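You operate a simulated robot arm through the tools that you are given. There is no shell and no other tool.

Carry out the task below with a simulated robot arm. There is one attempt and no reset: what you move stays moved.

JOB
Swap the dirty strainer basket for the 40-mesh one.
Fine: dirty one in the steel drip tray; shut the lid and swing the clamp bar back over it. Set down upright: strainer basket, what you pick out. Where these are worked on the way, their far stop is far enough and under half their travel is too little: clamp bar.

Only the result counts: the job must be done as asked and must still hold three seconds after the hand-in. Knocking over, shifting, dropping, spilling or breaking anything else fails it. A push-on lid holds only when it is set on centred and level and pressed home; a screw cap is set on level and turned clockwise until tight.

ROBOT AND FRAMES
A 7-joint arm with a two-finger parallel gripper, fixed in place. Base frame: the origin is at the foot of the arm, x ahead of it, y to its left, z up; the work surface is at about z = 600. Units: mm, degrees, N and s.
Its first joint turns from -132.0 to 132.0 degrees. Payload 3.91 kg.
Tool frame: the origin (TCP) lies between the finger pads and is the grasp point; the fingertips stand 30 mm ahead of it; z points along the fingers, y is the line along which they close. Largest opening 110 mm; finger width 20, thickness 10; the body of the gripper, 48 by 112 mm, starts 55 mm behind the TCP.
Orientation is that of the tool frame in the base frame, as a unit quaternion [x, y, z, w]. With the fingers straight down and closing along the base's y, the tool's x points along the base's -x, its y along +y and its z along -z.

CONTROLS
- The arm moves only by the tool move_arm. Its argument "steps" is a list of rows, each a list of 7 numbers: the shift along the tool's x, y, z in mm, then the turn, a rotation vector about the tool's x, y, z in degrees, then the opening, from 0 (shut) to 1 (fully open). In form: [[dx, dy, dz, rx, ry, rz, claw], ...]. A call has 1 to 20 rows; each row is the pose to reach, as a shift and turn from the pose commanded when the call began, along the tool's axes at that moment. Each row takes 0.2 s and may step no farther than 50 mm and 8.6 degrees from the row before; otherwise, or with a gripper value out of range, the whole call is refused. Where a pose cannot be reached the arm comes as near as it can. A force on the tool above 40 N (or 10 N above the force at the start of the call, whichever is more), or a blocked arm, ends the call early, and 0.2 s more pass. Each finger travels about 108 mm/s and halts on what it meets, pressing with about 44 N; the grip force reading is that of the motor and also rises with nothing between the fingers. The clock runs only during rows and for 0.2 s after the last one: add rows that repeat a pose to give the fingers time. The reply holds the time, the measured pose of the TCP, the force on the tool along the base axes, the opening and the grip force, in the units named above and with some noise, with the torque about the TCP (base axes, N m) and any sound that the robot's microphone picked up, and new pictures: "pictures" is both (left out), scene, wrist or none.
- Cameras (640 x 400 px; columns grow to the right, rows downward): "scene" is fixed at [400.5, 657.3, 1649.7]; the picture's right is [-0.76, -0.65, 0.00], its down [-0.51, 0.59, -0.62] and it looks along [0.41, -0.47, -0.78] (base axes); focal length 269 px, centre (320, 200). "wrist" rides on the gripper at [72, 17, -103] in the tool frame; the picture's right is [-0.23, 0.97, 0.00], its down [-0.76, -0.18, -0.62] and it looks along [-0.61, -0.14, 0.78] (tool axes); focal length 222 px, centre (320, 200). There is no depth. A picture from a camera that has moved, and an enlarged one, comes with that camera's place and axes in the base frame and with its lens. The place of the scene camera against the robot may be out by one fixed shift of up to 12 mm in any direction.
- close_up(camera, box): a new picture of the part [left, top, right, bottom] of that camera's present view, enlarged. It takes no simulated time.
- sign_off(): hands the job in; it is judged then, once.

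Nothing tells you positions but the pictures and the camera data. Unless the task says otherwise, let go and move clear before handing in.

The tools are called after "Call:" as name(argument=value, ...) on one line, values as JSON. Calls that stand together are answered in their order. move_arm: Moves the arm, as the interface text tells. Its arguments: {"type":"object","properties":{"steps":{"type":"array","items":{"type":"array","items":{"type":"number"}}},"pictures":{"type":"string","enum":["both","scene","wrist","none"]}},"required":["steps"]} The other tools are called the same way: close_up (camera, box) takes an enlarged picture of a part of a camera's view; sign_off () hands the job in.

At the start:

```text
t: 0.0
tcp_pos: [708.3, -39.5, 1256.2]
orientation: [0.0, 1.0, 0.0, 0.0]
force: [0.2, 0.3, -0.3]
ft_torque: [0.02, 0.0, 0.0]
opening: 109.9
gripper_force: 0.1
```

scene: 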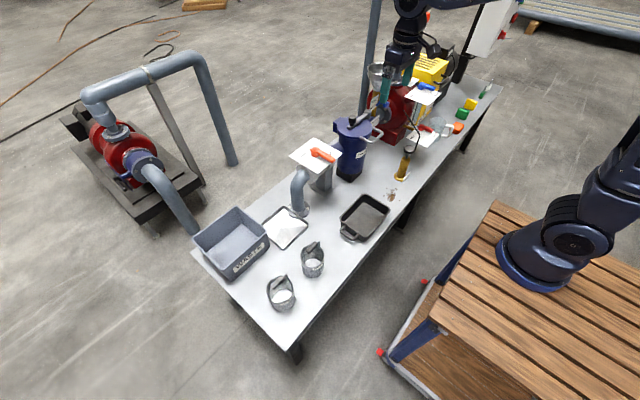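
wrist: 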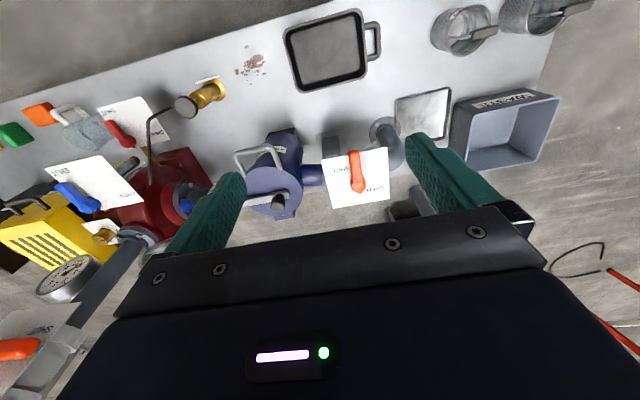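

I see a bench with a blue strainer body (lid and clamp), a pump, a drip tray, two baskets, and a grey bin. I'll look closer at each part before moving.

Call:
close_up(camera="scene", box=[280, 90, 420, 190])

Call:
close_up(camera="scene", box=[190, 190, 400, 320])

Call:
close_up(camera="wrist", box=[200, 100, 420, 240])

Call:
close_up(camera="wrist", box=[370, 0, 610, 180])

Call:
close_up(camera="scene", box=[340, 50, 500, 160])

```text
4.00 times, centred on (350, 140) of scene
camera zoom: at [400.5, 657.3, 1649.7], right [-0.76, -0.65, 0.0], down [-0.51, 0.59, -0.62], along [0.41, -0.47, -0.78], focal length 1076 px, centre (200, 440)
```

zoom: 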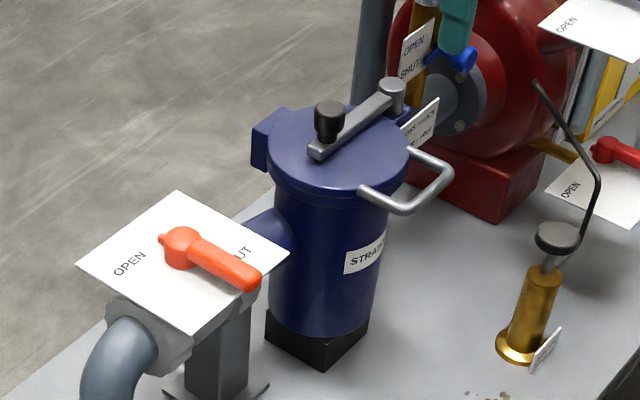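

```text
3.05 times, centred on (295, 255) of scene
camera zoom: at [400.5, 657.3, 1649.7], right [-0.76, -0.65, 0.0], down [-0.51, 0.59, -0.62], along [0.41, -0.47, -0.78], focal length 820 px, centre (396, 32)
```

zoom: 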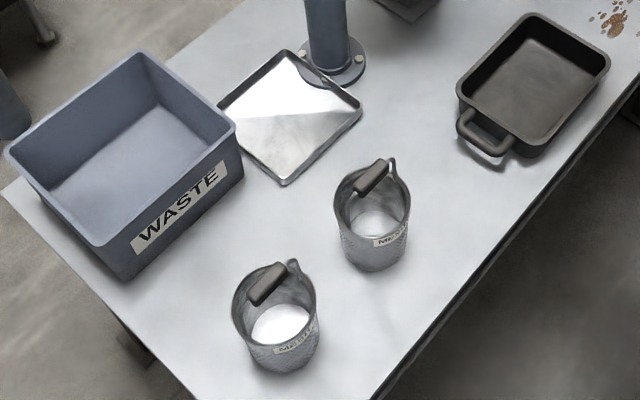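

```text
2.86 times, centred on (310, 170) of wrist
camera zoom: at [635.8, -22.1, 1360.4], right [0.23, 0.97, 0.0], down [0.76, -0.18, 0.62], along [0.61, -0.14, -0.78], focal length 635 px, centre (349, 286)
```

zoom: 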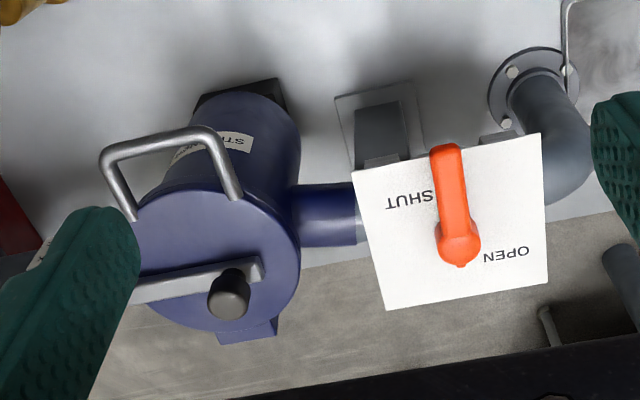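

```text
2.22 times, centred on (490, 90) of wrist
camera zoom: at [635.8, -22.1, 1360.4], right [0.23, 0.97, 0.0], down [0.76, -0.18, 0.62], along [0.61, -0.14, -0.78], focal length 494 px, centre (-58, 444)
```

zoom: 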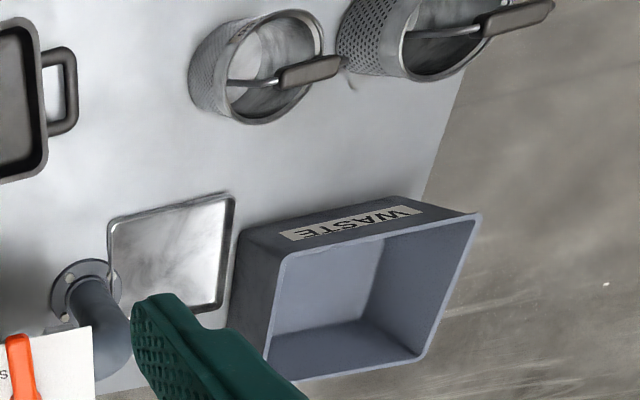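

```text
3.64 times, centred on (420, 105) of scene
camera zoom: at [400.5, 657.3, 1649.7], right [-0.76, -0.65, 0.0], down [-0.51, 0.59, -0.62], along [0.41, -0.47, -0.78], focal length 979 px, centre (-44, 546)
```

zoom: 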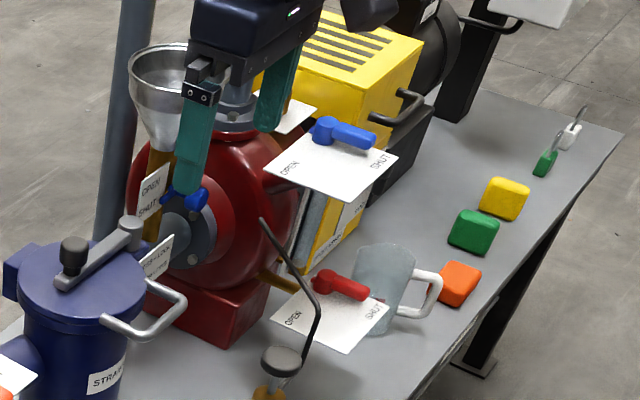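

The strainer is at about (957, -223), with its lid hinge on the far side and its handle towards the robot. The two spare baskets stand at about (727, 328) and (727, 502). I'll move the wrist camera near the baskets to read their mesh labels.

Call:
move_arm(steps=[[7, 32, 31, 0, 0, 0, 1], [14, 65, 61, 0, 0, 0, 1], [21, 97, 92, 0, 0, 0, 1], [28, 129, 122, 0, 0, 0, 1], [35, 162, 153, 0, 0, 0, 1], [42, 194, 184, 0, 0, 0, 1], [49, 226, 214, 0, 0, 0, 1], [57, 259, 245, 0, 0, 0, 1], [64, 291, 275, 0, 0, 0, 1], [71, 323, 306, 0, 0, 0, 1], [78, 356, 337, 0, 0, 0, 1], [85, 388, 367, 0, 0, 0, 1], [92, 420, 398, 0, 0, 0, 1], [99, 453, 428, 0, 0, 0, 1], [106, 485, 459, 0, 0, 0, 1]])

```text
t: 3.2
tcp_pos: [601.3, 446.5, 797.5]
orientation: [0.001, 1.0, 0.001, 0.001]
force: [-0.3, -0.8, 1.5]
ft_torque: [0.04, 0.04, 0.01]
opening: 109.9
gripper_force: 0.0
camera wrist: at [528.9, 463.6, 900.8], right [0.23, 0.97, 0.0], down [0.76, -0.18, 0.62], along [0.61, -0.14, -0.78], focal length 222 px, centre (320, 200)
```

scene: 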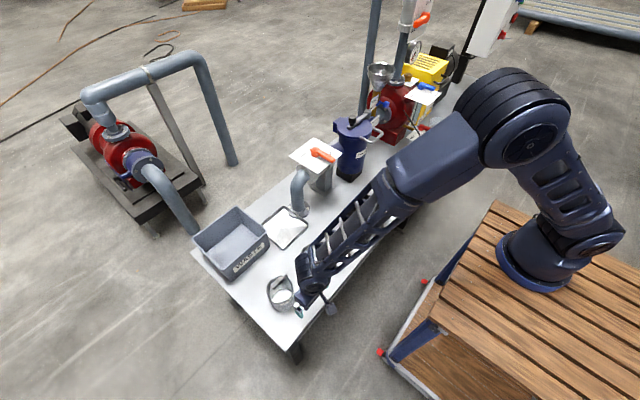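
wrist: 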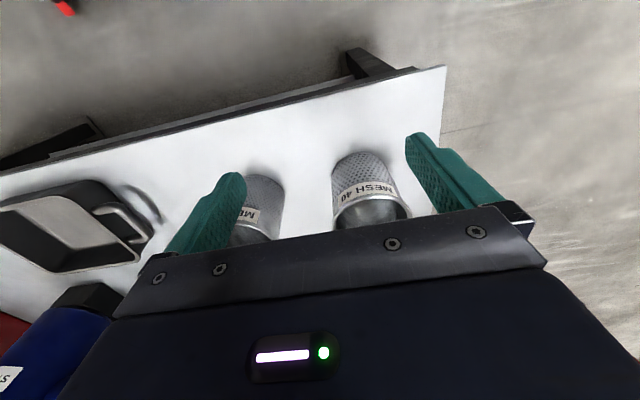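

The right-hand basket (y≈500) appears to read MESH 40. I'll enlarge both labels to be sure.

Call:
close_up(camera="wrist", box=[310, 140, 430, 240])

Call:
close_up(camera="wrist", box=[200, 150, 310, 250])

Call:
close_up(camera="scene", box=[320, 80, 440, 190])

Call:
close_up(camera="scene", box=[240, 190, 330, 330])

```text
4.00 times, centred on (370, 190) of wrist
camera zoom: at [528.9, 463.6, 900.8], right [0.23, 0.97, 0.0], down [0.76, -0.18, 0.62], along [0.61, -0.14, -0.78], focal length 888 px, centre (120, 240)
```

zoom: 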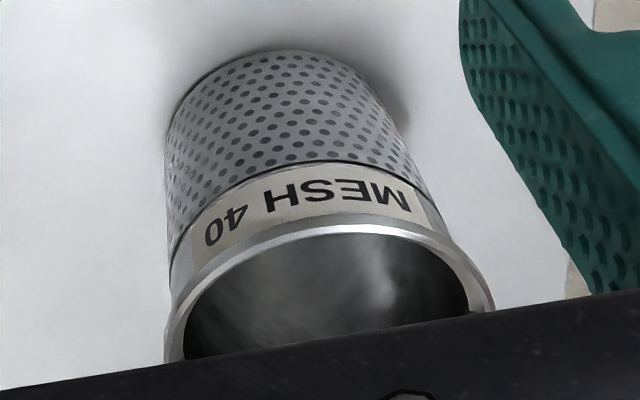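

```text
4.00 times, centred on (255, 200) of wrist
camera zoom: at [528.9, 463.6, 900.8], right [0.23, 0.97, 0.0], down [0.76, -0.18, 0.62], along [0.61, -0.14, -0.78], focal length 888 px, centre (580, 200)
```

zoom: 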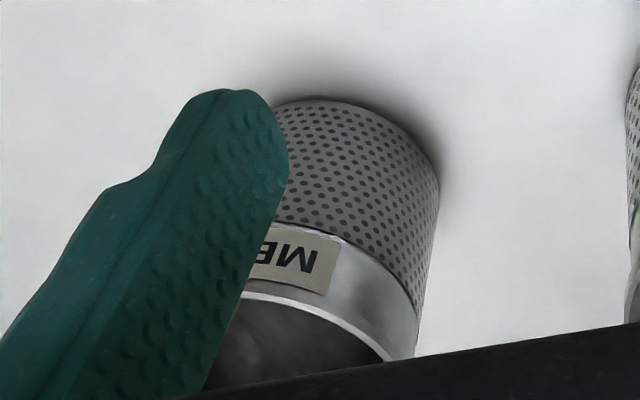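

```text
3.64 times, centred on (380, 135) of scene
camera zoom: at [400.5, 657.3, 1649.7], right [-0.76, -0.65, 0.0], down [-0.51, 0.59, -0.62], along [0.41, -0.47, -0.78], focal length 979 px, centre (102, 436)
```

zoom: 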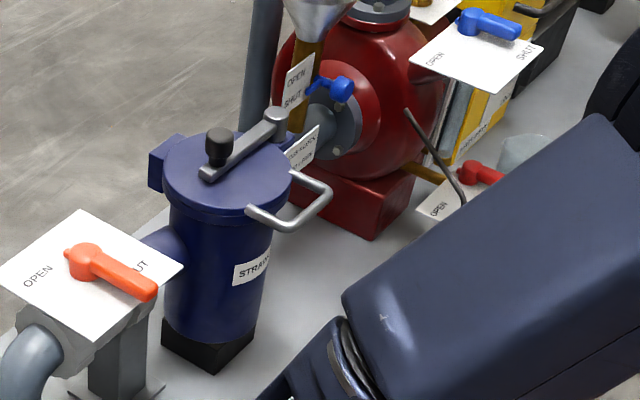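

```text
2.86 times, centred on (285, 260) of scene
camera zoom: at [400.5, 657.3, 1649.7], right [-0.76, -0.65, 0.0], down [-0.51, 0.59, -0.62], along [0.41, -0.47, -0.78], focal length 769 px, centre (420, 29)
```

zoom: 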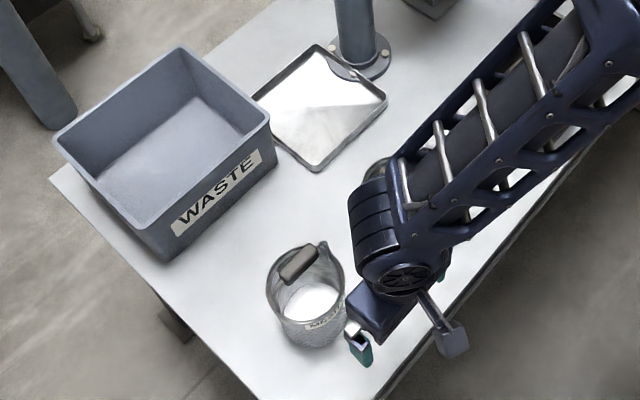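

The MESH 40 basket is the one at about (727, 500). Next I'll go and look at the strainer lid, clamp bar and its sign.

Call:
move_arm(steps=[[0, 0, -45, 0, 0, 0, 1], [-8, -30, -80, 0, 0, 0, 1], [-22, -70, -105, 0, 0, 0, 1], [-38, -112, -120, 0, 0, 0, 1], [-54, -156, -132, 0, 0, 0, 1], [-70, -200, -144, 0, 0, 0, 1], [-86, -244, -156, 0, 0, 0, 1], [-102, -288, -168, 0, 0, 0, 1], [-118, -332, -180, 0, 0, 0, 1], [-134, -376, -192, 0, 0, 0, 1], [-150, -420, -204, 0, 0, 0, 1], [-166, -464, -216, 0, 0, 0, 1], [-182, -508, -228, 0, 0, 0, 1], [-198, -552, -240, 0, 0, 0, 1], [-212, -590, -246, 0, 0, 0, 1], [-221, -613, -250, 0, 0, 0, 1]])

```text
t: 6.6
tcp_pos: [823.2, -167.5, 1047.6]
orientation: [0.0, 1.0, 0.0, 0.001]
force: [-0.3, 0.5, -0.3]
ft_torque: [-0.05, 0.0, 0.0]
opening: 110.0
gripper_force: 0.2
camera wrist: at [750.8, -150.5, 1150.9], right [0.23, 0.97, 0.0], down [0.76, -0.18, 0.62], along [0.61, -0.14, -0.78], focal length 222 px, centre (320, 200)
```

scene: 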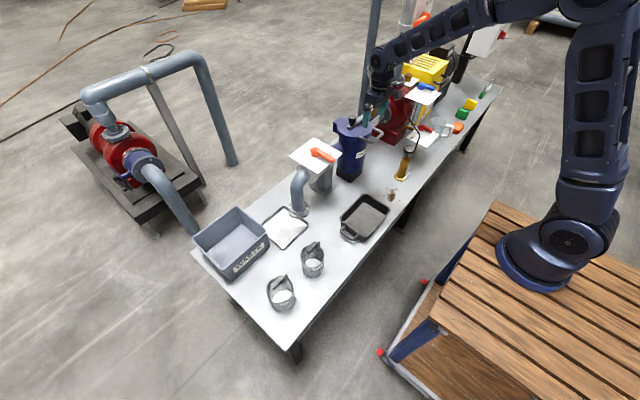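
wrist: 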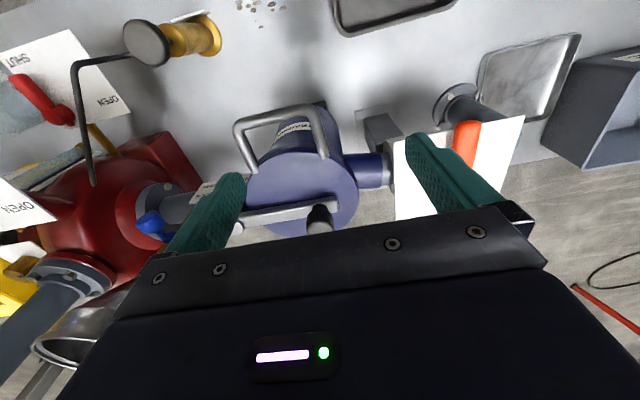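

Call:
close_up(camera="wrist", box=[180, 90, 400, 240])

Call:
close_up(camera="wrist", box=[170, 160, 270, 240])

Call:
close_up(camera="scene", box=[330, 90, 410, 150])

Call:
close_up(camera="scene", box=[330, 180, 410, 250])

```text
2.67 times, centred on (290, 165) of wrist
camera zoom: at [750.8, -150.5, 1150.9], right [0.23, 0.97, 0.0], down [0.76, -0.18, 0.62], along [0.61, -0.14, -0.78], focal length 592 px, centre (400, 293)
```

zoom: 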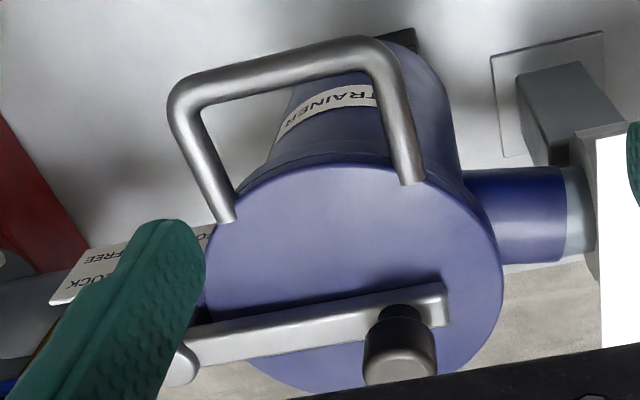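

```text
5.00 times, centred on (220, 200) of wrist
camera zoom: at [750.8, -150.5, 1150.9], right [0.23, 0.97, 0.0], down [0.76, -0.18, 0.62], along [0.61, -0.14, -0.78], focal length 1111 px, centre (820, 200)
```

zoom: 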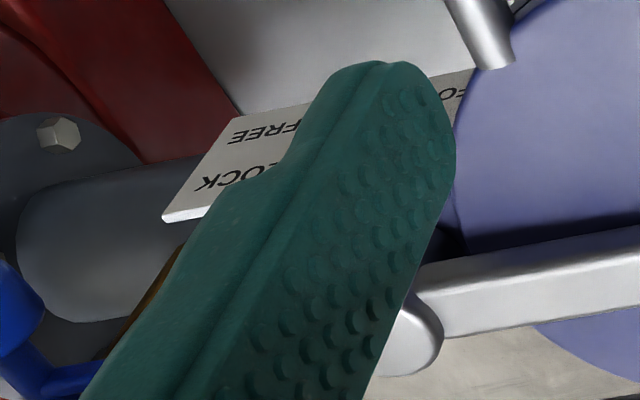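

```text
6.67 times, centred on (370, 120) of scene
camera zoom: at [400.5, 657.3, 1649.7], right [-0.76, -0.65, 0.0], down [-0.51, 0.59, -0.62], along [0.41, -0.47, -0.78], focal length 1794 px, centre (-13, 733)
```

zoom: 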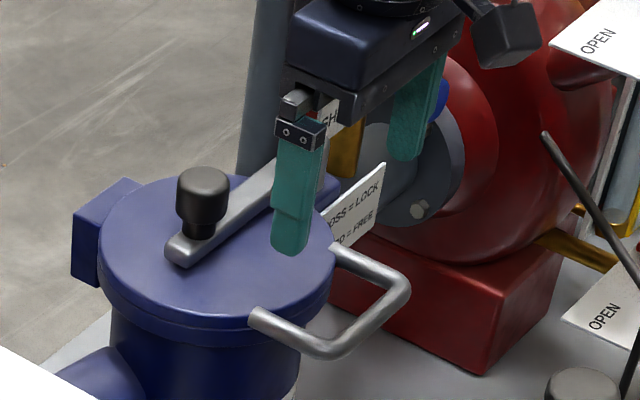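

```text
5.71 times, centred on (370, 215) of scene
camera zoom: at [400.5, 657.3, 1649.7], right [-0.76, -0.65, 0.0], down [-0.51, 0.59, -0.62], along [0.41, -0.47, -0.78], focal length 1538 px, centre (34, 114)
```

zoom: 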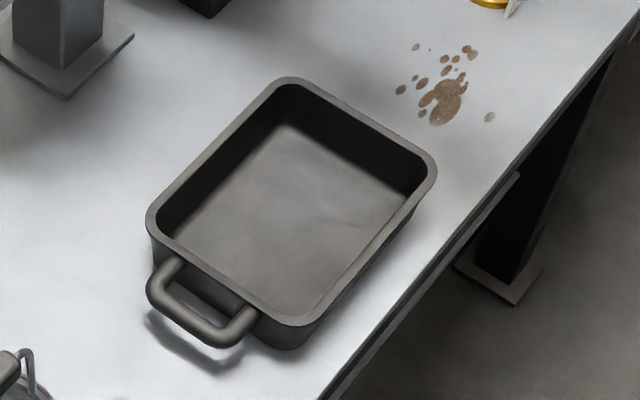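

The sign beside the clamp reads something like "CROSS = LOCK / …ED = FREE". I'll shift the camera so I can read it fully and see the clamp pivot.

Call:
move_arm(steps=[[10, -40, 0, 0, 0, 0, 1], [20, -80, 0, 0, 0, 0, 1], [20, -110, 0, 0, 0, 0, 1], [20, -110, 0, 0, 0, 0, 1]], pictures="wrist")

```text
t: 7.6
tcp_pos: [803.0, -278.7, 1047.4]
orientation: [0.0, 1.0, 0.0, 0.0]
force: [0.1, -0.2, 0.0]
ft_torque: [0.01, 0.0, 0.0]
opening: 110.3
gripper_force: 0.1
camera wrist: at [730.6, -261.1, 1151.0], right [0.23, 0.97, 0.0], down [0.76, -0.18, 0.62], along [0.61, -0.14, -0.78], focal length 222 px, centre (320, 200)
```

wrist: 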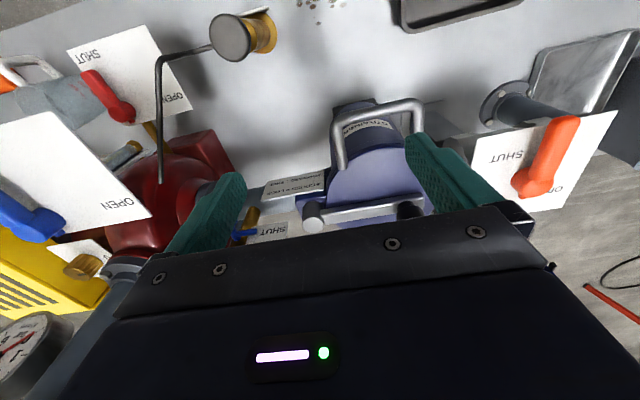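

Call:
close_up(camera="wrist", box=[240, 150, 360, 245])

Call:
close_up(camera="wrist", box=[300, 90, 440, 230])

```text
4.21 times, centred on (300, 198) of wrist
camera zoom: at [730.6, -261.1, 1151.0], right [0.23, 0.97, 0.0], down [0.76, -0.18, 0.62], along [0.61, -0.14, -0.78], focal length 935 px, centre (404, 210)
```

zoom: 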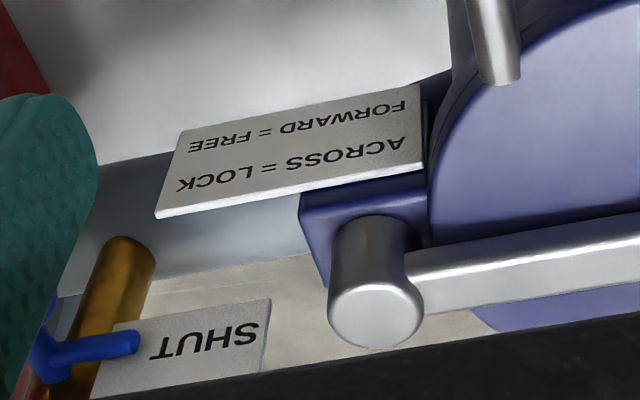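

```text
2.86 times, centred on (370, 160) of wrist
camera zoom: at [730.6, -261.1, 1151.0], right [0.23, 0.97, 0.0], down [0.76, -0.18, 0.62], along [0.61, -0.14, -0.78], focal length 635 px, centre (177, 314)
```

zoom: 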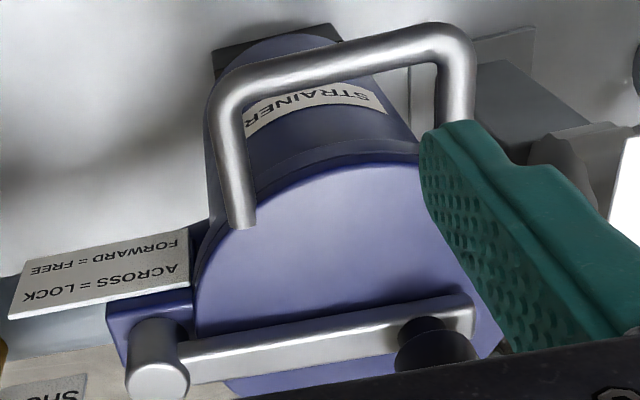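

The sign reads "ACROSS = LOCK, FORWARD = FREE". By triangulation the pivot is at about (945, -320, 930), the knob at about (943, -195, 955), the lid top at z≈900 and the handle bar at x≈823. I'll close the fingers and hover behind the knob so I can push it forward, towards -x.

Call:
move_arm(steps=[[-30, 20, 0, 0, 0, 0, 0.5], [-70, 40, 0, 0, 0, 0, 0], [-110, 60, 0, 0, 0, 0, 0], [-145, 80, 0, 0, 0, 0, 0], [-177, 84, 10, 0, 0, 0, 0], [-177, 84, 25, 0, 0, 0, 0]])

```text
t: 9.0
tcp_pos: [980.2, -194.4, 1023.7]
orientation: [0.001, 1.0, 0.0, 0.001]
force: [-0.2, 0.4, 0.0]
ft_torque: [-0.02, 0.01, -0.01]
opening: 0.1
gripper_force: 37.6
camera wrist: at [908.0, -176.1, 1126.8], right [0.23, 0.97, 0.0], down [0.76, -0.18, 0.62], along [0.61, -0.14, -0.78], focal length 222 px, centre (320, 200)
```

scene: 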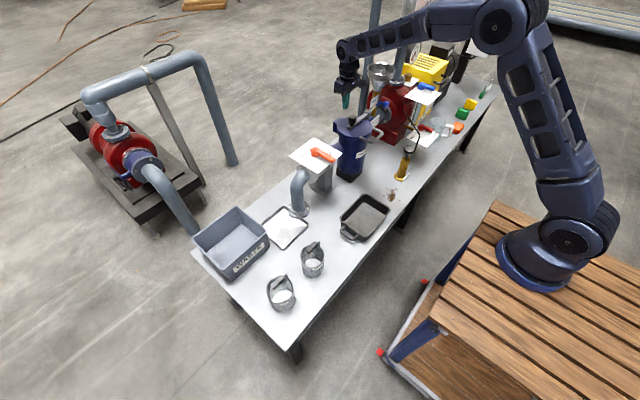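
wrist: 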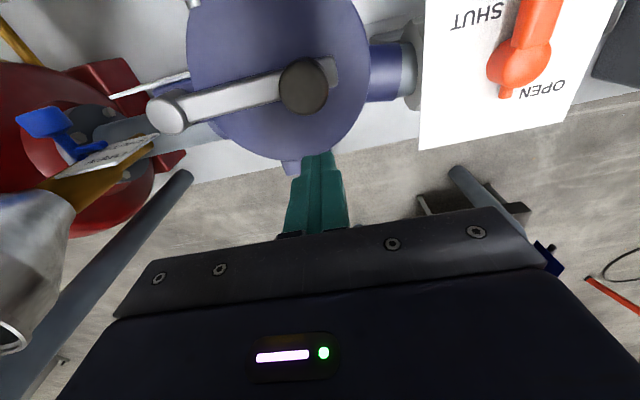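

The knob and pivot are where I expected. I'll lower the closed fingers behind the knob and push the bar forward along its arc.

Call:
move_arm(steps=[[0, 0, 30, 0, 0, 0, 0], [0, 0, 60, 0, 0, 0, 0], [0, 0, 77, 0, 0, 0, 0], [0, 0, 77, 0, 0, 0, 0]])

```text
t: 10.0
tcp_pos: [979.9, -193.9, 946.2]
orientation: [0.0, 1.0, 0.0, 0.001]
force: [-0.6, -0.4, 1.5]
ft_torque: [0.05, 0.0, 0.0]
opening: 0.0
gripper_force: 38.0
camera wrist: at [907.6, -176.6, 1049.2], right [0.23, 0.97, 0.0], down [0.76, -0.18, 0.62], along [0.61, -0.14, -0.78], focal length 222 px, centre (320, 200)
```

scene: 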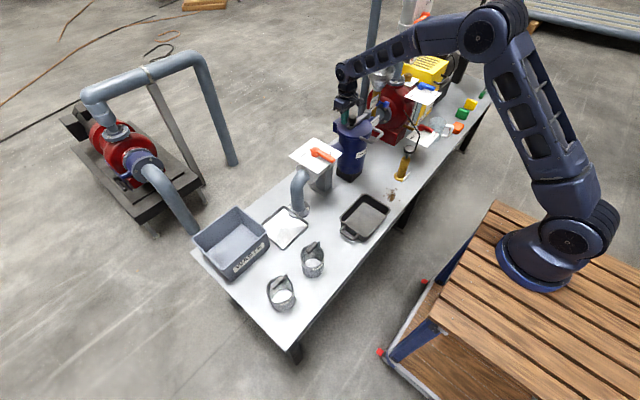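
wrist: 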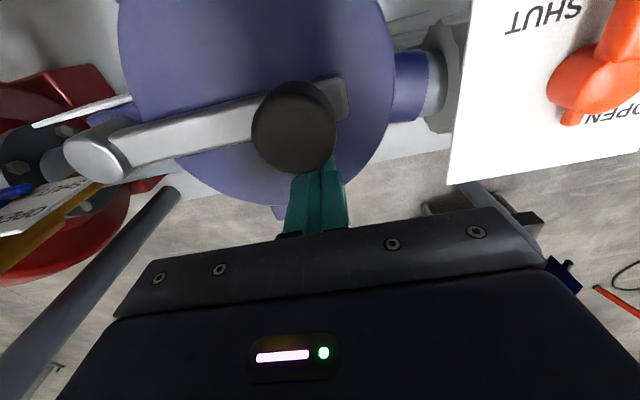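

Call:
move_arm(steps=[[9, 0, 0, 0, 0, 0, 0], [20, 2, 0, 0, 0, 0, 0], [31, 2, 0, 0, 0, 0, 0], [42, 2, 0, 0, 0, 0, 0], [53, 1, 0, 0, 0, 0, 0], [64, -1, 0, 0, 0, 0, 0], [75, -4, 0, 0, 0, 0, 0], [86, -8, 0, 0, 0, 0, 0], [96, -12, 0, 0, 0, 0, 0]])

```text
t: 12.0
tcp_pos: [884.3, -206.5, 946.0]
orientation: [0.0, 1.0, 0.0, 0.0]
force: [1.2, -0.9, -0.1]
ft_torque: [0.03, 0.02, 0.02]
opening: 0.0
gripper_force: 37.7
camera wrist: at [811.6, -188.7, 1049.7], right [0.23, 0.97, 0.0], down [0.76, -0.18, 0.62], along [0.61, -0.14, -0.78], focal length 222 px, centre (320, 200)
```

scene: 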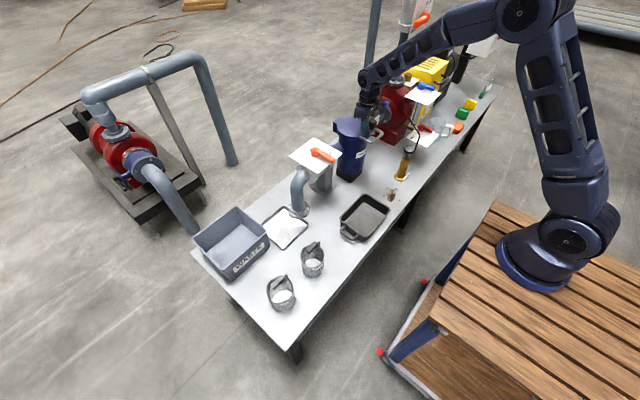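
wrist: 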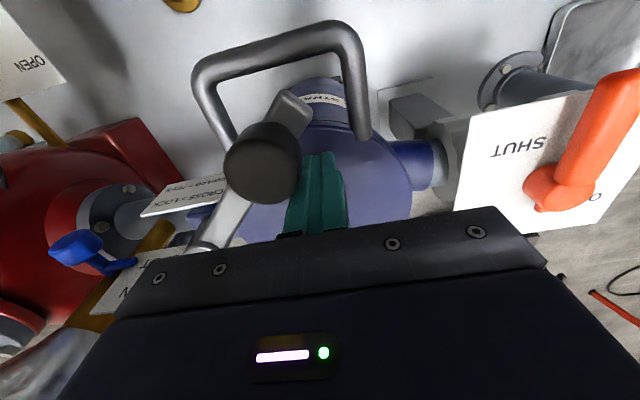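

The bar swings forward freely. I'll continue along the arc to 90°.

Call:
move_arm(steps=[[10, -6, 0, 0, 0, 0, 0], [19, -12, 0, 0, 0, 0, 0], [27, -19, 0, 0, 0, 0, 0], [35, -27, 0, 0, 0, 0, 0], [42, -36, 0, 0, 0, 0, 0], [49, -45, 0, 0, 0, 0, 0], [54, -55, 0, 0, 0, 0, 0], [59, -65, 0, 0, 0, 0, 0], [63, -75, 0, 0, 0, 0, 0], [66, -86, 0, 0, 0, 0, 0], [67.5, -97, 0, 0, 0, 0, 0], [69, -108, 0, 0, 0, 0, 0]])

```text
t: 14.4
tcp_pos: [819.1, -289.4, 944.4]
orientation: [-0.004, 1.0, 0.004, 0.0]
force: [-3.0, 12.7, 1.5]
ft_torque: [-0.06, 0.02, -0.04]
opening: 0.2
gripper_force: 37.8
stopped in row 11: the force on the tool passed its limit at 50 N (the readings are from after the stop); the commanded pose is now the measured one
camera wrist: at [746.3, -273.6, 1049.2], right [0.22, 0.98, 0.01], down [0.76, -0.18, 0.62], along [0.61, -0.13, -0.78], focal length 222 px, centre (320, 200)
```

scene: 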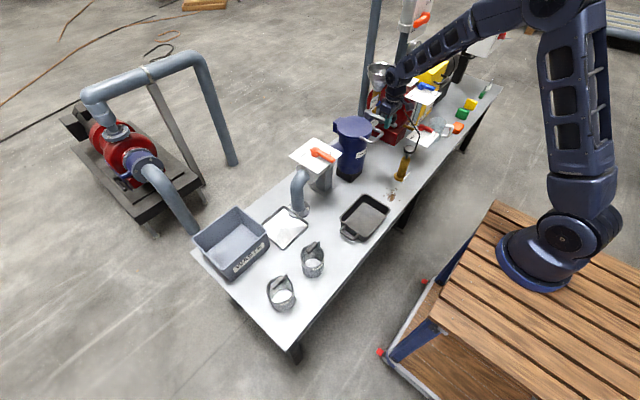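
wrist: 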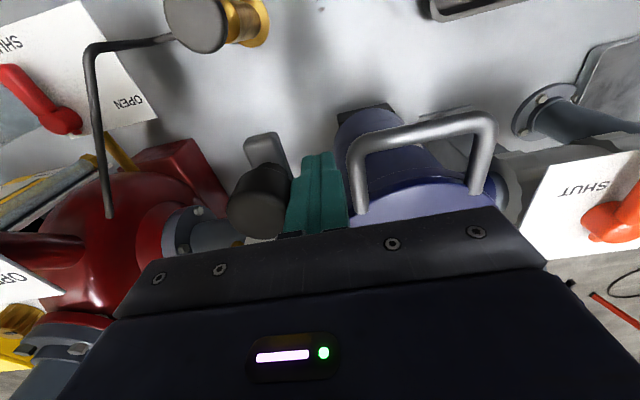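

The clamp bar is at its far (forward) stop. I'll back off, rise, and look at the lid hinge from two places so I can plan the opening arc.

Call:
move_arm(steps=[[0, 10, 0, 0, 0, 0, 0], [0, 14, -40, 0, 0, 0, 0], [0, 20, -85, 0, 0, 0, 0], [-45, 0, -106, 0, 0, 0, 0], [-90, -10, -116, 0, 0, 0, 0], [-135, -10, -116, 0, 0, 0, 0], [-135, -10, -116, 0, 0, 0, 0]], pictures="wrist")

Call:
close_up(camera="wrist", box=[240, 40, 440, 220])

Call:
move_arm(steps=[[0, 45, 0, 0, 0, 0, 0], [0, 90, 0, 0, 0, 0, 0], [0, 120, 0, 0, 0, 0, 0], [0, 120, 0, 0, 0, 0, 0]], pictures="wrist")

Call:
close_up(camera="wrist", box=[140, 40, 340, 220])

Call:
close_up(camera="scene", box=[320, 90, 410, 160])

```text
refused: row 4 steps farther than a row can; nothing moved
```

```text
2.22 times, centred on (340, 130) of wrist
camera zoom: at [746.3, -273.6, 1049.2], right [0.22, 0.98, 0.01], down [0.76, -0.18, 0.62], along [0.61, -0.13, -0.78], focal length 494 px, centre (276, 356)
```

zoom: 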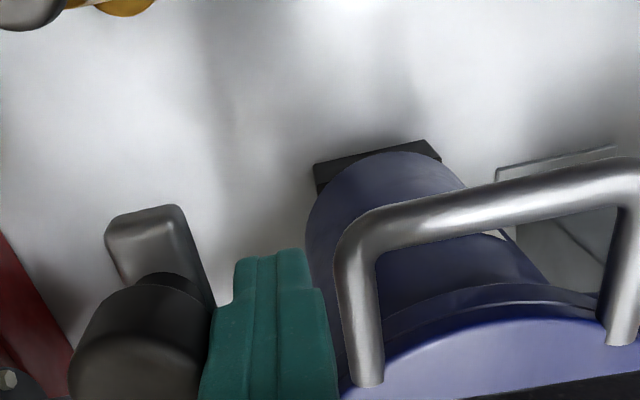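

```text
t: 15.4
tcp_pos: [816.0, -170.6, 946.4]
orientation: [-0.003, 1.0, 0.003, 0.0]
force: [0.2, 0.5, -0.4]
ft_torque: [-0.02, -0.02, -0.01]
opening: 0.0
gripper_force: 37.8
camera wrist: at [744.1, -155.5, 1050.2], right [0.22, 0.98, 0.01], down [0.76, -0.18, 0.62], along [0.61, -0.13, -0.78], focal length 222 px, centre (320, 200)
```

wrist: 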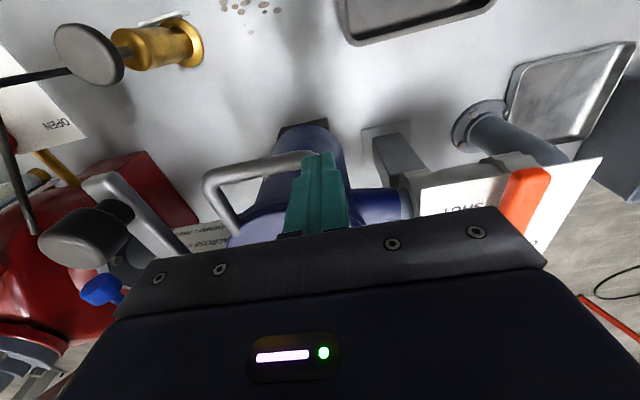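

```text
2.22 times, centred on (240, 130) of wrist
camera zoom: at [744.1, -155.5, 1050.2], right [0.22, 0.98, 0.01], down [0.76, -0.18, 0.62], along [0.61, -0.13, -0.78], focal length 494 px, centre (498, 356)
```

zoom: 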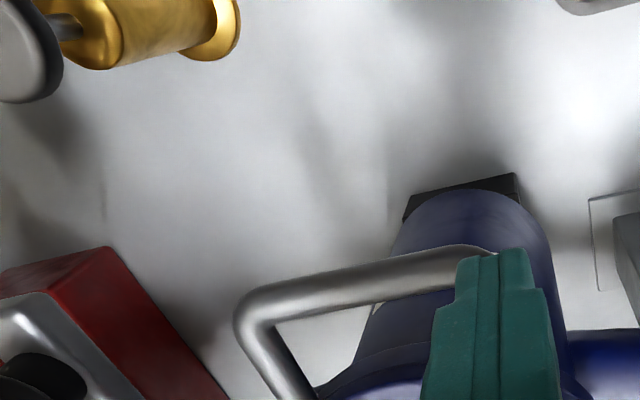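

```text
5.71 times, centred on (365, 125) of scene
camera zoom: at [400.5, 657.3, 1649.7], right [-0.76, -0.65, 0.0], down [-0.51, 0.59, -0.62], along [0.41, -0.47, -0.78], focal length 1538 px, centre (63, 629)
```

zoom: 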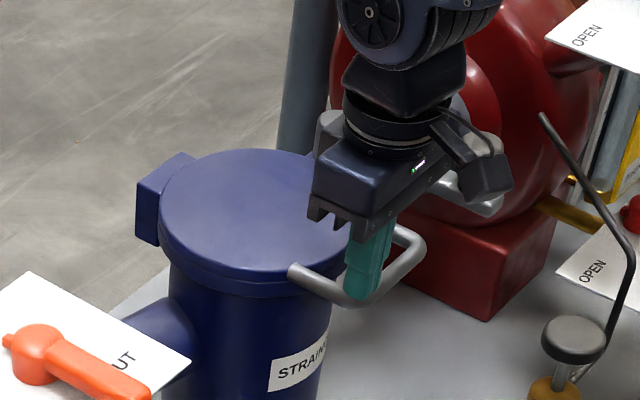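

One move was refused and only the sideways shift ran, with no contact. Now I'll rise and go over the lid to view the hinge.

Call:
move_arm(steps=[[0, 0, -40, 0, 0, 0, 0], [0, 0, -80, 0, 0, 0, 0], [-40, 0, -94, 0, 0, 0, 0], [-80, 0, -94, 0, 0, 0, 0], [-120, 0, -94, 0, 0, 0, 0], [-150, 0, -94, 0, 0, 0, 0], [-150, 0, -94, 0, 0, 0, 0]], pictures="wrist")

```text
t: 17.0
tcp_pos: [969.4, -170.5, 1040.7]
orientation: [-0.004, 1.0, 0.003, 0.001]
force: [-0.4, -0.2, -0.4]
ft_torque: [0.03, -0.03, -0.02]
opening: 0.1
gripper_force: 37.2
camera wrist: at [896.0, -154.5, 1143.8], right [0.22, 0.98, 0.01], down [0.76, -0.18, 0.62], along [0.61, -0.13, -0.78], focal length 222 px, centre (320, 200)
```

wrist: 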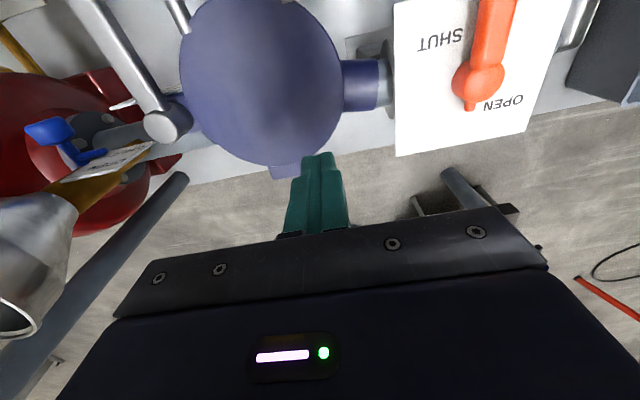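

Call:
close_up(camera="wrist", box=[160, 0, 400, 190])

Call:
move_arm(steps=[[0, -40, 0, 0, 0, 0, 0], [0, -80, 0, 0, 0, 0, 0], [0, -110, 0, 0, 0, 0, 0], [0, -110, 0, 0, 0, 0, 0]], pictures="wrist")

```text
2.11 times, centred on (280, 95) of wrist
camera zoom: at [896.0, -154.5, 1143.8], right [0.22, 0.98, 0.01], down [0.76, -0.18, 0.62], along [0.61, -0.13, -0.78], focal length 468 px, centre (404, 421)
```

zoom: 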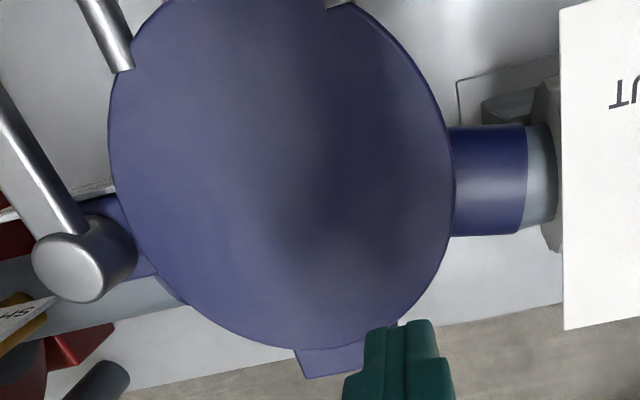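

```text
t: 18.0
tcp_pos: [967.5, -281.4, 1039.7]
orientation: [-0.004, 1.0, 0.003, -0.001]
force: [-0.4, 0.3, -0.3]
ft_torque: [-0.03, 0.02, -0.02]
opening: 0.0
gripper_force: 37.7
camera wrist: at [895.1, -265.5, 1143.0], right [0.22, 0.98, 0.01], down [0.76, -0.18, 0.62], along [0.61, -0.13, -0.78], focal length 222 px, centre (320, 200)
```

wrist: 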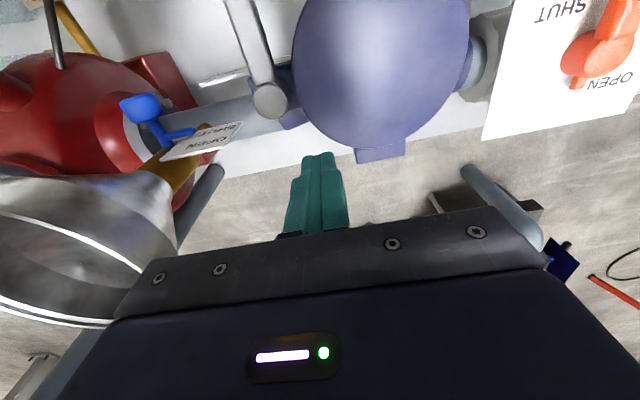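

The hinge block is on the far side of the lid at x≈1030. I'll pull back and turn the gripper 90° about its axis, so the fingers can straddle the lid handle from the front.

Call:
move_arm(steps=[[24, 5, 0, 0, 0, 8.2, 0], [48, 10, 0, 0, 0, 16.4, 0], [73, 16, 5, 0, 0, 24.6, 0], [97, 21, 10, 0, 0, 32.7, 0.1], [121, 27, 15, 0, 0, 40.9, 0.3], [146, 32, 20, 0, 0, 49.1, 0.3], [170, 38, 25, 0, 0, 57.3, 0.3], [194, 43, 30, 0, 0, 65.5, 0.3], [218, 48, 35, 0, 0, 73.6, 0.3], [243, 54, 40, 0, 0, 81.8, 0.3], [267, 59, 40, 0, 0, 90, 0.3]])

```text
t: 20.4
tcp_pos: [700.7, -224.7, 999.5]
orientation: [0.705, 0.709, 0.002, -0.003]
force: [0.9, -1.0, 0.0]
ft_torque: [0.04, 0.05, 0.0]
opening: 33.0
gripper_force: 0.0
camera wrist: at [717.9, -151.5, 1103.6], right [0.97, -0.22, 0.0], down [-0.17, -0.77, 0.62], along [-0.14, -0.6, -0.79], focal length 222 px, centre (320, 200)
```

scene: 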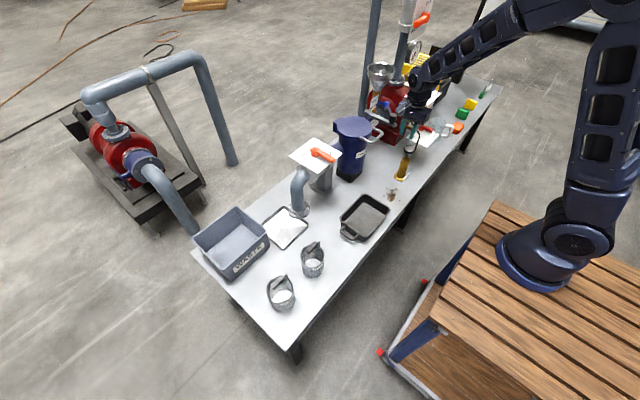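
wrist: 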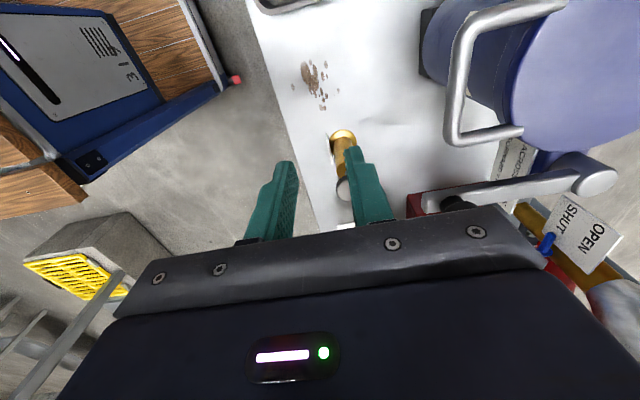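

The handle bar confirms at about (823, -222, 889). I'll pitch the tool forward 70° and take a pre-approach pose in front of the handle.

Call:
move_arm(steps=[[0, 0, 0, -8, 0, 0, 0.3], [0, 0, 0, -16, 0, 0, 0.3], [0, 0, 10, -24, 0, 0, 0.3], [1, 5, 20, -32, 0, 0, 0.3], [1, 12, 35, -40, 0, 0, 0.3], [2, 20, 50, -48, 0, 0, 0.3], [2, 30, 65, -56, 0, 0, 0.3], [3, 38, 75, -63, 0, 0, 0.3], [3, 45, 82, -70, 0, 0, 0.3], [3, 45, 82, -70, 0, 0, 0.3]])

```text
t: 22.6
tcp_pos: [747.0, -220.1, 917.8]
orientation: [0.578, 0.58, 0.409, 0.403]
force: [0.3, -0.1, -0.7]
ft_torque: [-0.03, -0.01, 0.01]
opening: 32.9
gripper_force: 0.2
out of reach, approached as far as the arm can: row 5
camera wrist: at [654.1, -148.3, 969.6], right [0.33, -0.23, 0.91], down [-0.64, -0.77, 0.04], along [0.69, -0.6, -0.4], focal length 222 px, centre (320, 200)
```

scene: 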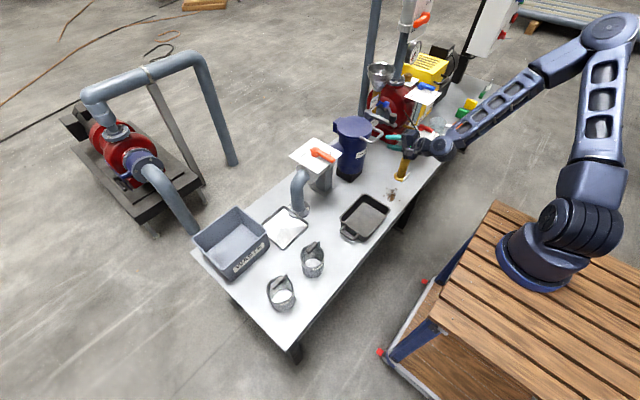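
wrist: 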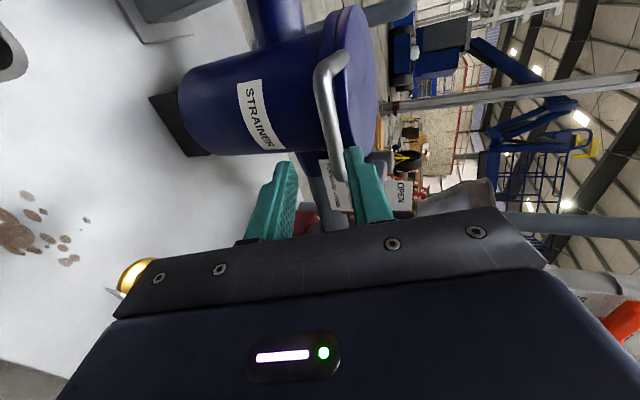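

Call:
move_arm(steps=[[-1, 0, 20, 0, 0, 0, 0.3], [-2, -1, 40, 0, 0, 0, 0.3], [-2, -1, 50, 0, 0, 0, 0.3]], pictures="wrist")

Call:
close_up(camera="wrist", box=[220, 20, 420, 240])

Call:
close_up(camera="scene", box=[320, 90, 440, 190])

```text
t: 23.4
tcp_pos: [793.2, -221.5, 901.5]
orientation: [0.579, 0.58, 0.409, 0.402]
force: [0.7, -0.1, 5.7]
ft_torque: [-0.03, -0.17, 0.09]
opening: 35.8
gripper_force: 2.6
camera wrist: at [700.9, -149.5, 952.4], right [0.33, -0.23, 0.91], down [-0.64, -0.77, 0.04], along [0.69, -0.6, -0.4], focal length 222 px, centre (320, 200)
```

wrist: 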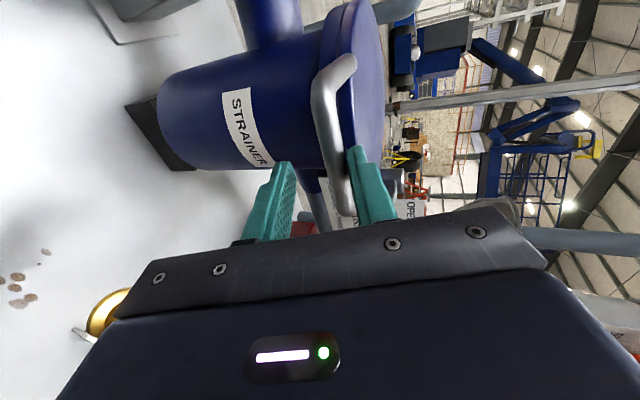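

```text
1.82 times, centred on (320, 130) of wrist
camera zoom: at [700.9, -149.5, 952.4], right [0.33, -0.23, 0.91], down [-0.64, -0.77, 0.04], along [0.69, -0.6, -0.4], focal length 404 px, centre (320, 327)
```

zoom: 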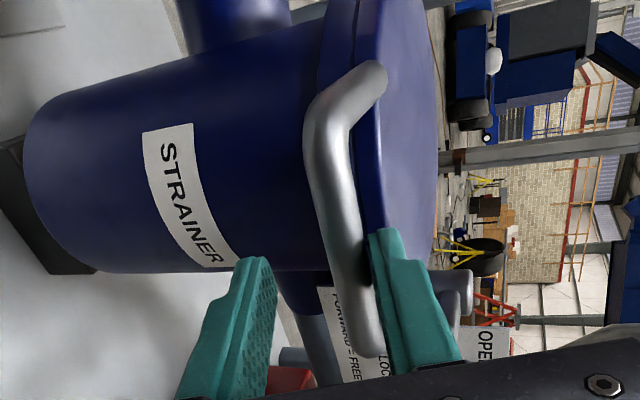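

```text
4.00 times, centred on (380, 140) of scene
camera zoom: at [400.5, 657.3, 1649.7], right [-0.76, -0.65, 0.0], down [-0.51, 0.59, -0.62], along [0.41, -0.47, -0.78], focal length 1076 px, centre (80, 440)
```

zoom: 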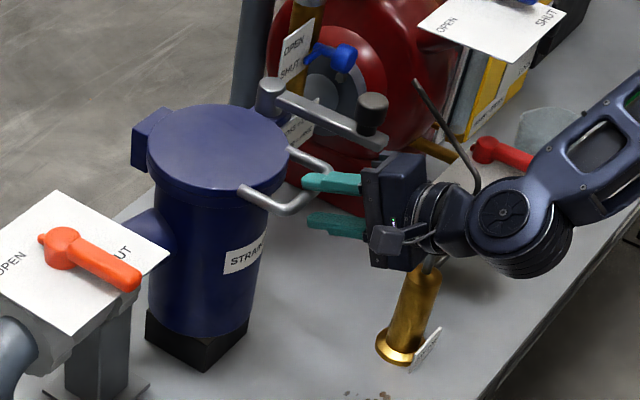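

The upper finger is riding on the handle bar, so the bar sits slightly higher than I estimated. I'll back off, shift up about 10 mm, and re-approach.

Call:
move_arm(steps=[[0, 0, -15, 0, 0, 0, 0.3], [0, 0, -30, 0, 0, 0, 0.3], [0, 10, -30, 0, 0, 0, 0.3], [0, 10, -15, 0, 0, 0, 0.3], [0, 10, 0, 0, 0, 0, 0.3], [0, 10, 0, 0, 0, 0, 0.3]], pictures="wrist")

Call:
close_up(camera="wrist", box=[220, 20, 420, 240])

```text
t: 24.8
tcp_pos: [796.6, -223.0, 908.9]
orientation: [0.579, 0.58, 0.408, 0.403]
force: [-0.1, 0.4, -0.4]
ft_torque: [0.0, 0.02, 0.02]
opening: 32.8
gripper_force: 0.0
camera wrist: at [704.4, -149.3, 961.0], right [0.33, -0.23, 0.91], down [-0.64, -0.77, 0.04], along [0.69, -0.6, -0.4], focal length 222 px, centre (320, 200)
```

wrist: 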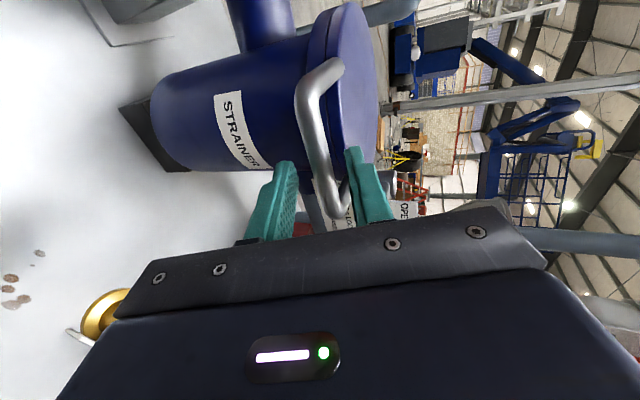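

```text
1.82 times, centred on (320, 130) of wrist
camera zoom: at [704.4, -149.3, 961.0], right [0.33, -0.23, 0.91], down [-0.64, -0.77, 0.04], along [0.69, -0.6, -0.4], focal length 404 px, centre (320, 327)
```

zoom: 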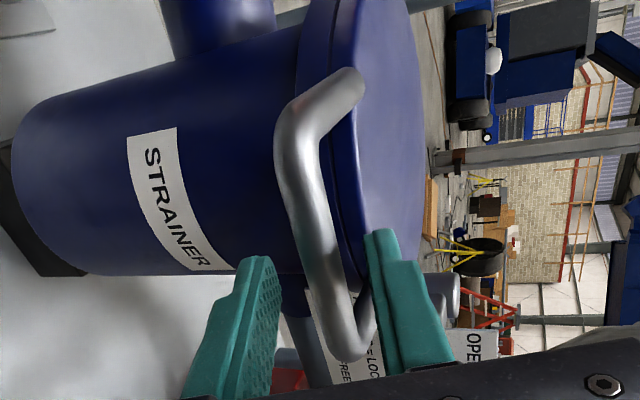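

The handle bar is now between the fingers. I'll move a little farther in and close loosely around it.

Call:
move_arm(steps=[[0, 3, 7, 0, 0, 0, 0.3], [0, 4, 14, 0, 0, 0, 0.3], [0, 4, 14, 0, 0, 0, 0.24], [0, 4, 14, 0, 0, 0, 0.2], [0, 4, 14, 0, 0, 0, 0.2]], pictures="wrist")

Call:
close_up(camera="wrist", box=[220, 20, 420, 240])

```text
t: 26.0
tcp_pos: [810.7, -221.8, 908.0]
orientation: [0.579, 0.58, 0.408, 0.402]
force: [-0.1, 0.1, 0.3]
ft_torque: [0.0, 0.0, 0.01]
opening: 22.3
gripper_force: 0.1
camera wrist: at [719.0, -149.0, 959.8], right [0.33, -0.23, 0.91], down [-0.64, -0.77, 0.04], along [0.69, -0.6, -0.4], focal length 222 px, centre (320, 200)
```

wrist: 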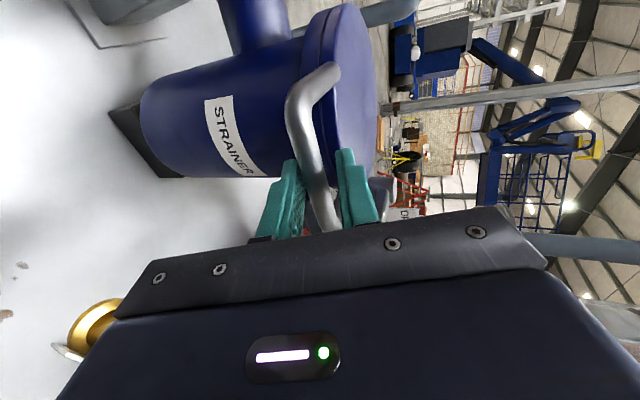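

```text
1.82 times, centred on (320, 130) of wrist
camera zoom: at [719.0, -149.0, 959.8], right [0.33, -0.23, 0.91], down [-0.64, -0.77, 0.04], along [0.69, -0.6, -0.4], focal length 404 px, centre (320, 327)
```

zoom: 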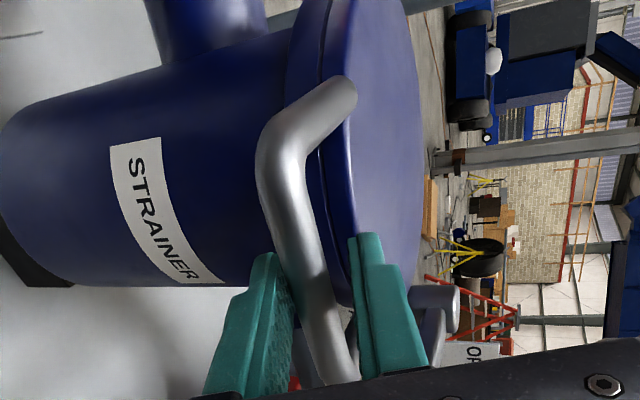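

The bar is caged between the fingers. I'll lift along the hinge arc, first about 30°, then check.

Call:
move_arm(steps=[[0, 11, -3, 0, 0, 0, 0.2], [0, 21, -5.6, 0, 0, 0, 0.2], [0, 32, -7.5, 0, 0, 0, 0.2], [0, 42.6, -9, 0, 0, 0, 0.2], [0, 53, -9.7, 0, 0, 0, 0.2], [0, 64.3, -10.1, 0, 0, 0, 0.2], [0, 75, -9.6, 0, 0, 0, 0.2], [0, 86, -9, 0, 0, 0, 0.2], [0, 97, -7.3, 0, 0, 0, 0.2], [0, 107.5, -5.5, 0, 0, 0, 0.2]])

```text
t: 28.2
tcp_pos: [841.1, -221.7, 1010.9]
orientation: [0.578, 0.58, 0.409, 0.402]
force: [-1.9, 0.0, -2.6]
ft_torque: [-0.04, 0.03, 0.06]
opening: 23.6
gripper_force: 1.3
camera wrist: at [750.8, -149.9, 1062.3], right [0.33, -0.23, 0.91], down [-0.64, -0.77, 0.04], along [0.69, -0.6, -0.4], focal length 222 px, centre (320, 200)
```

scene: 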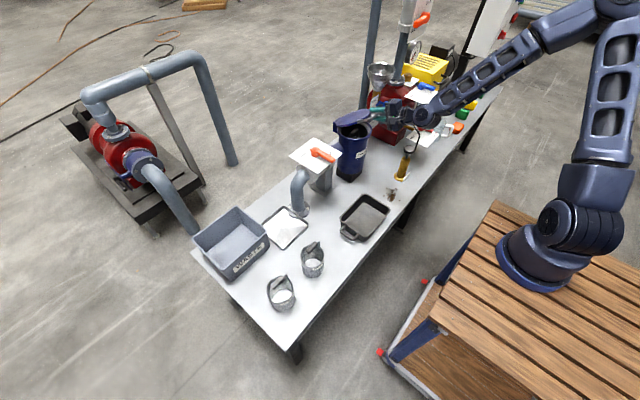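
wrist: 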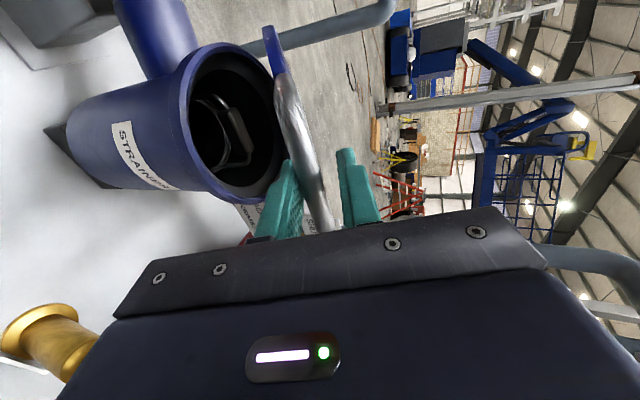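

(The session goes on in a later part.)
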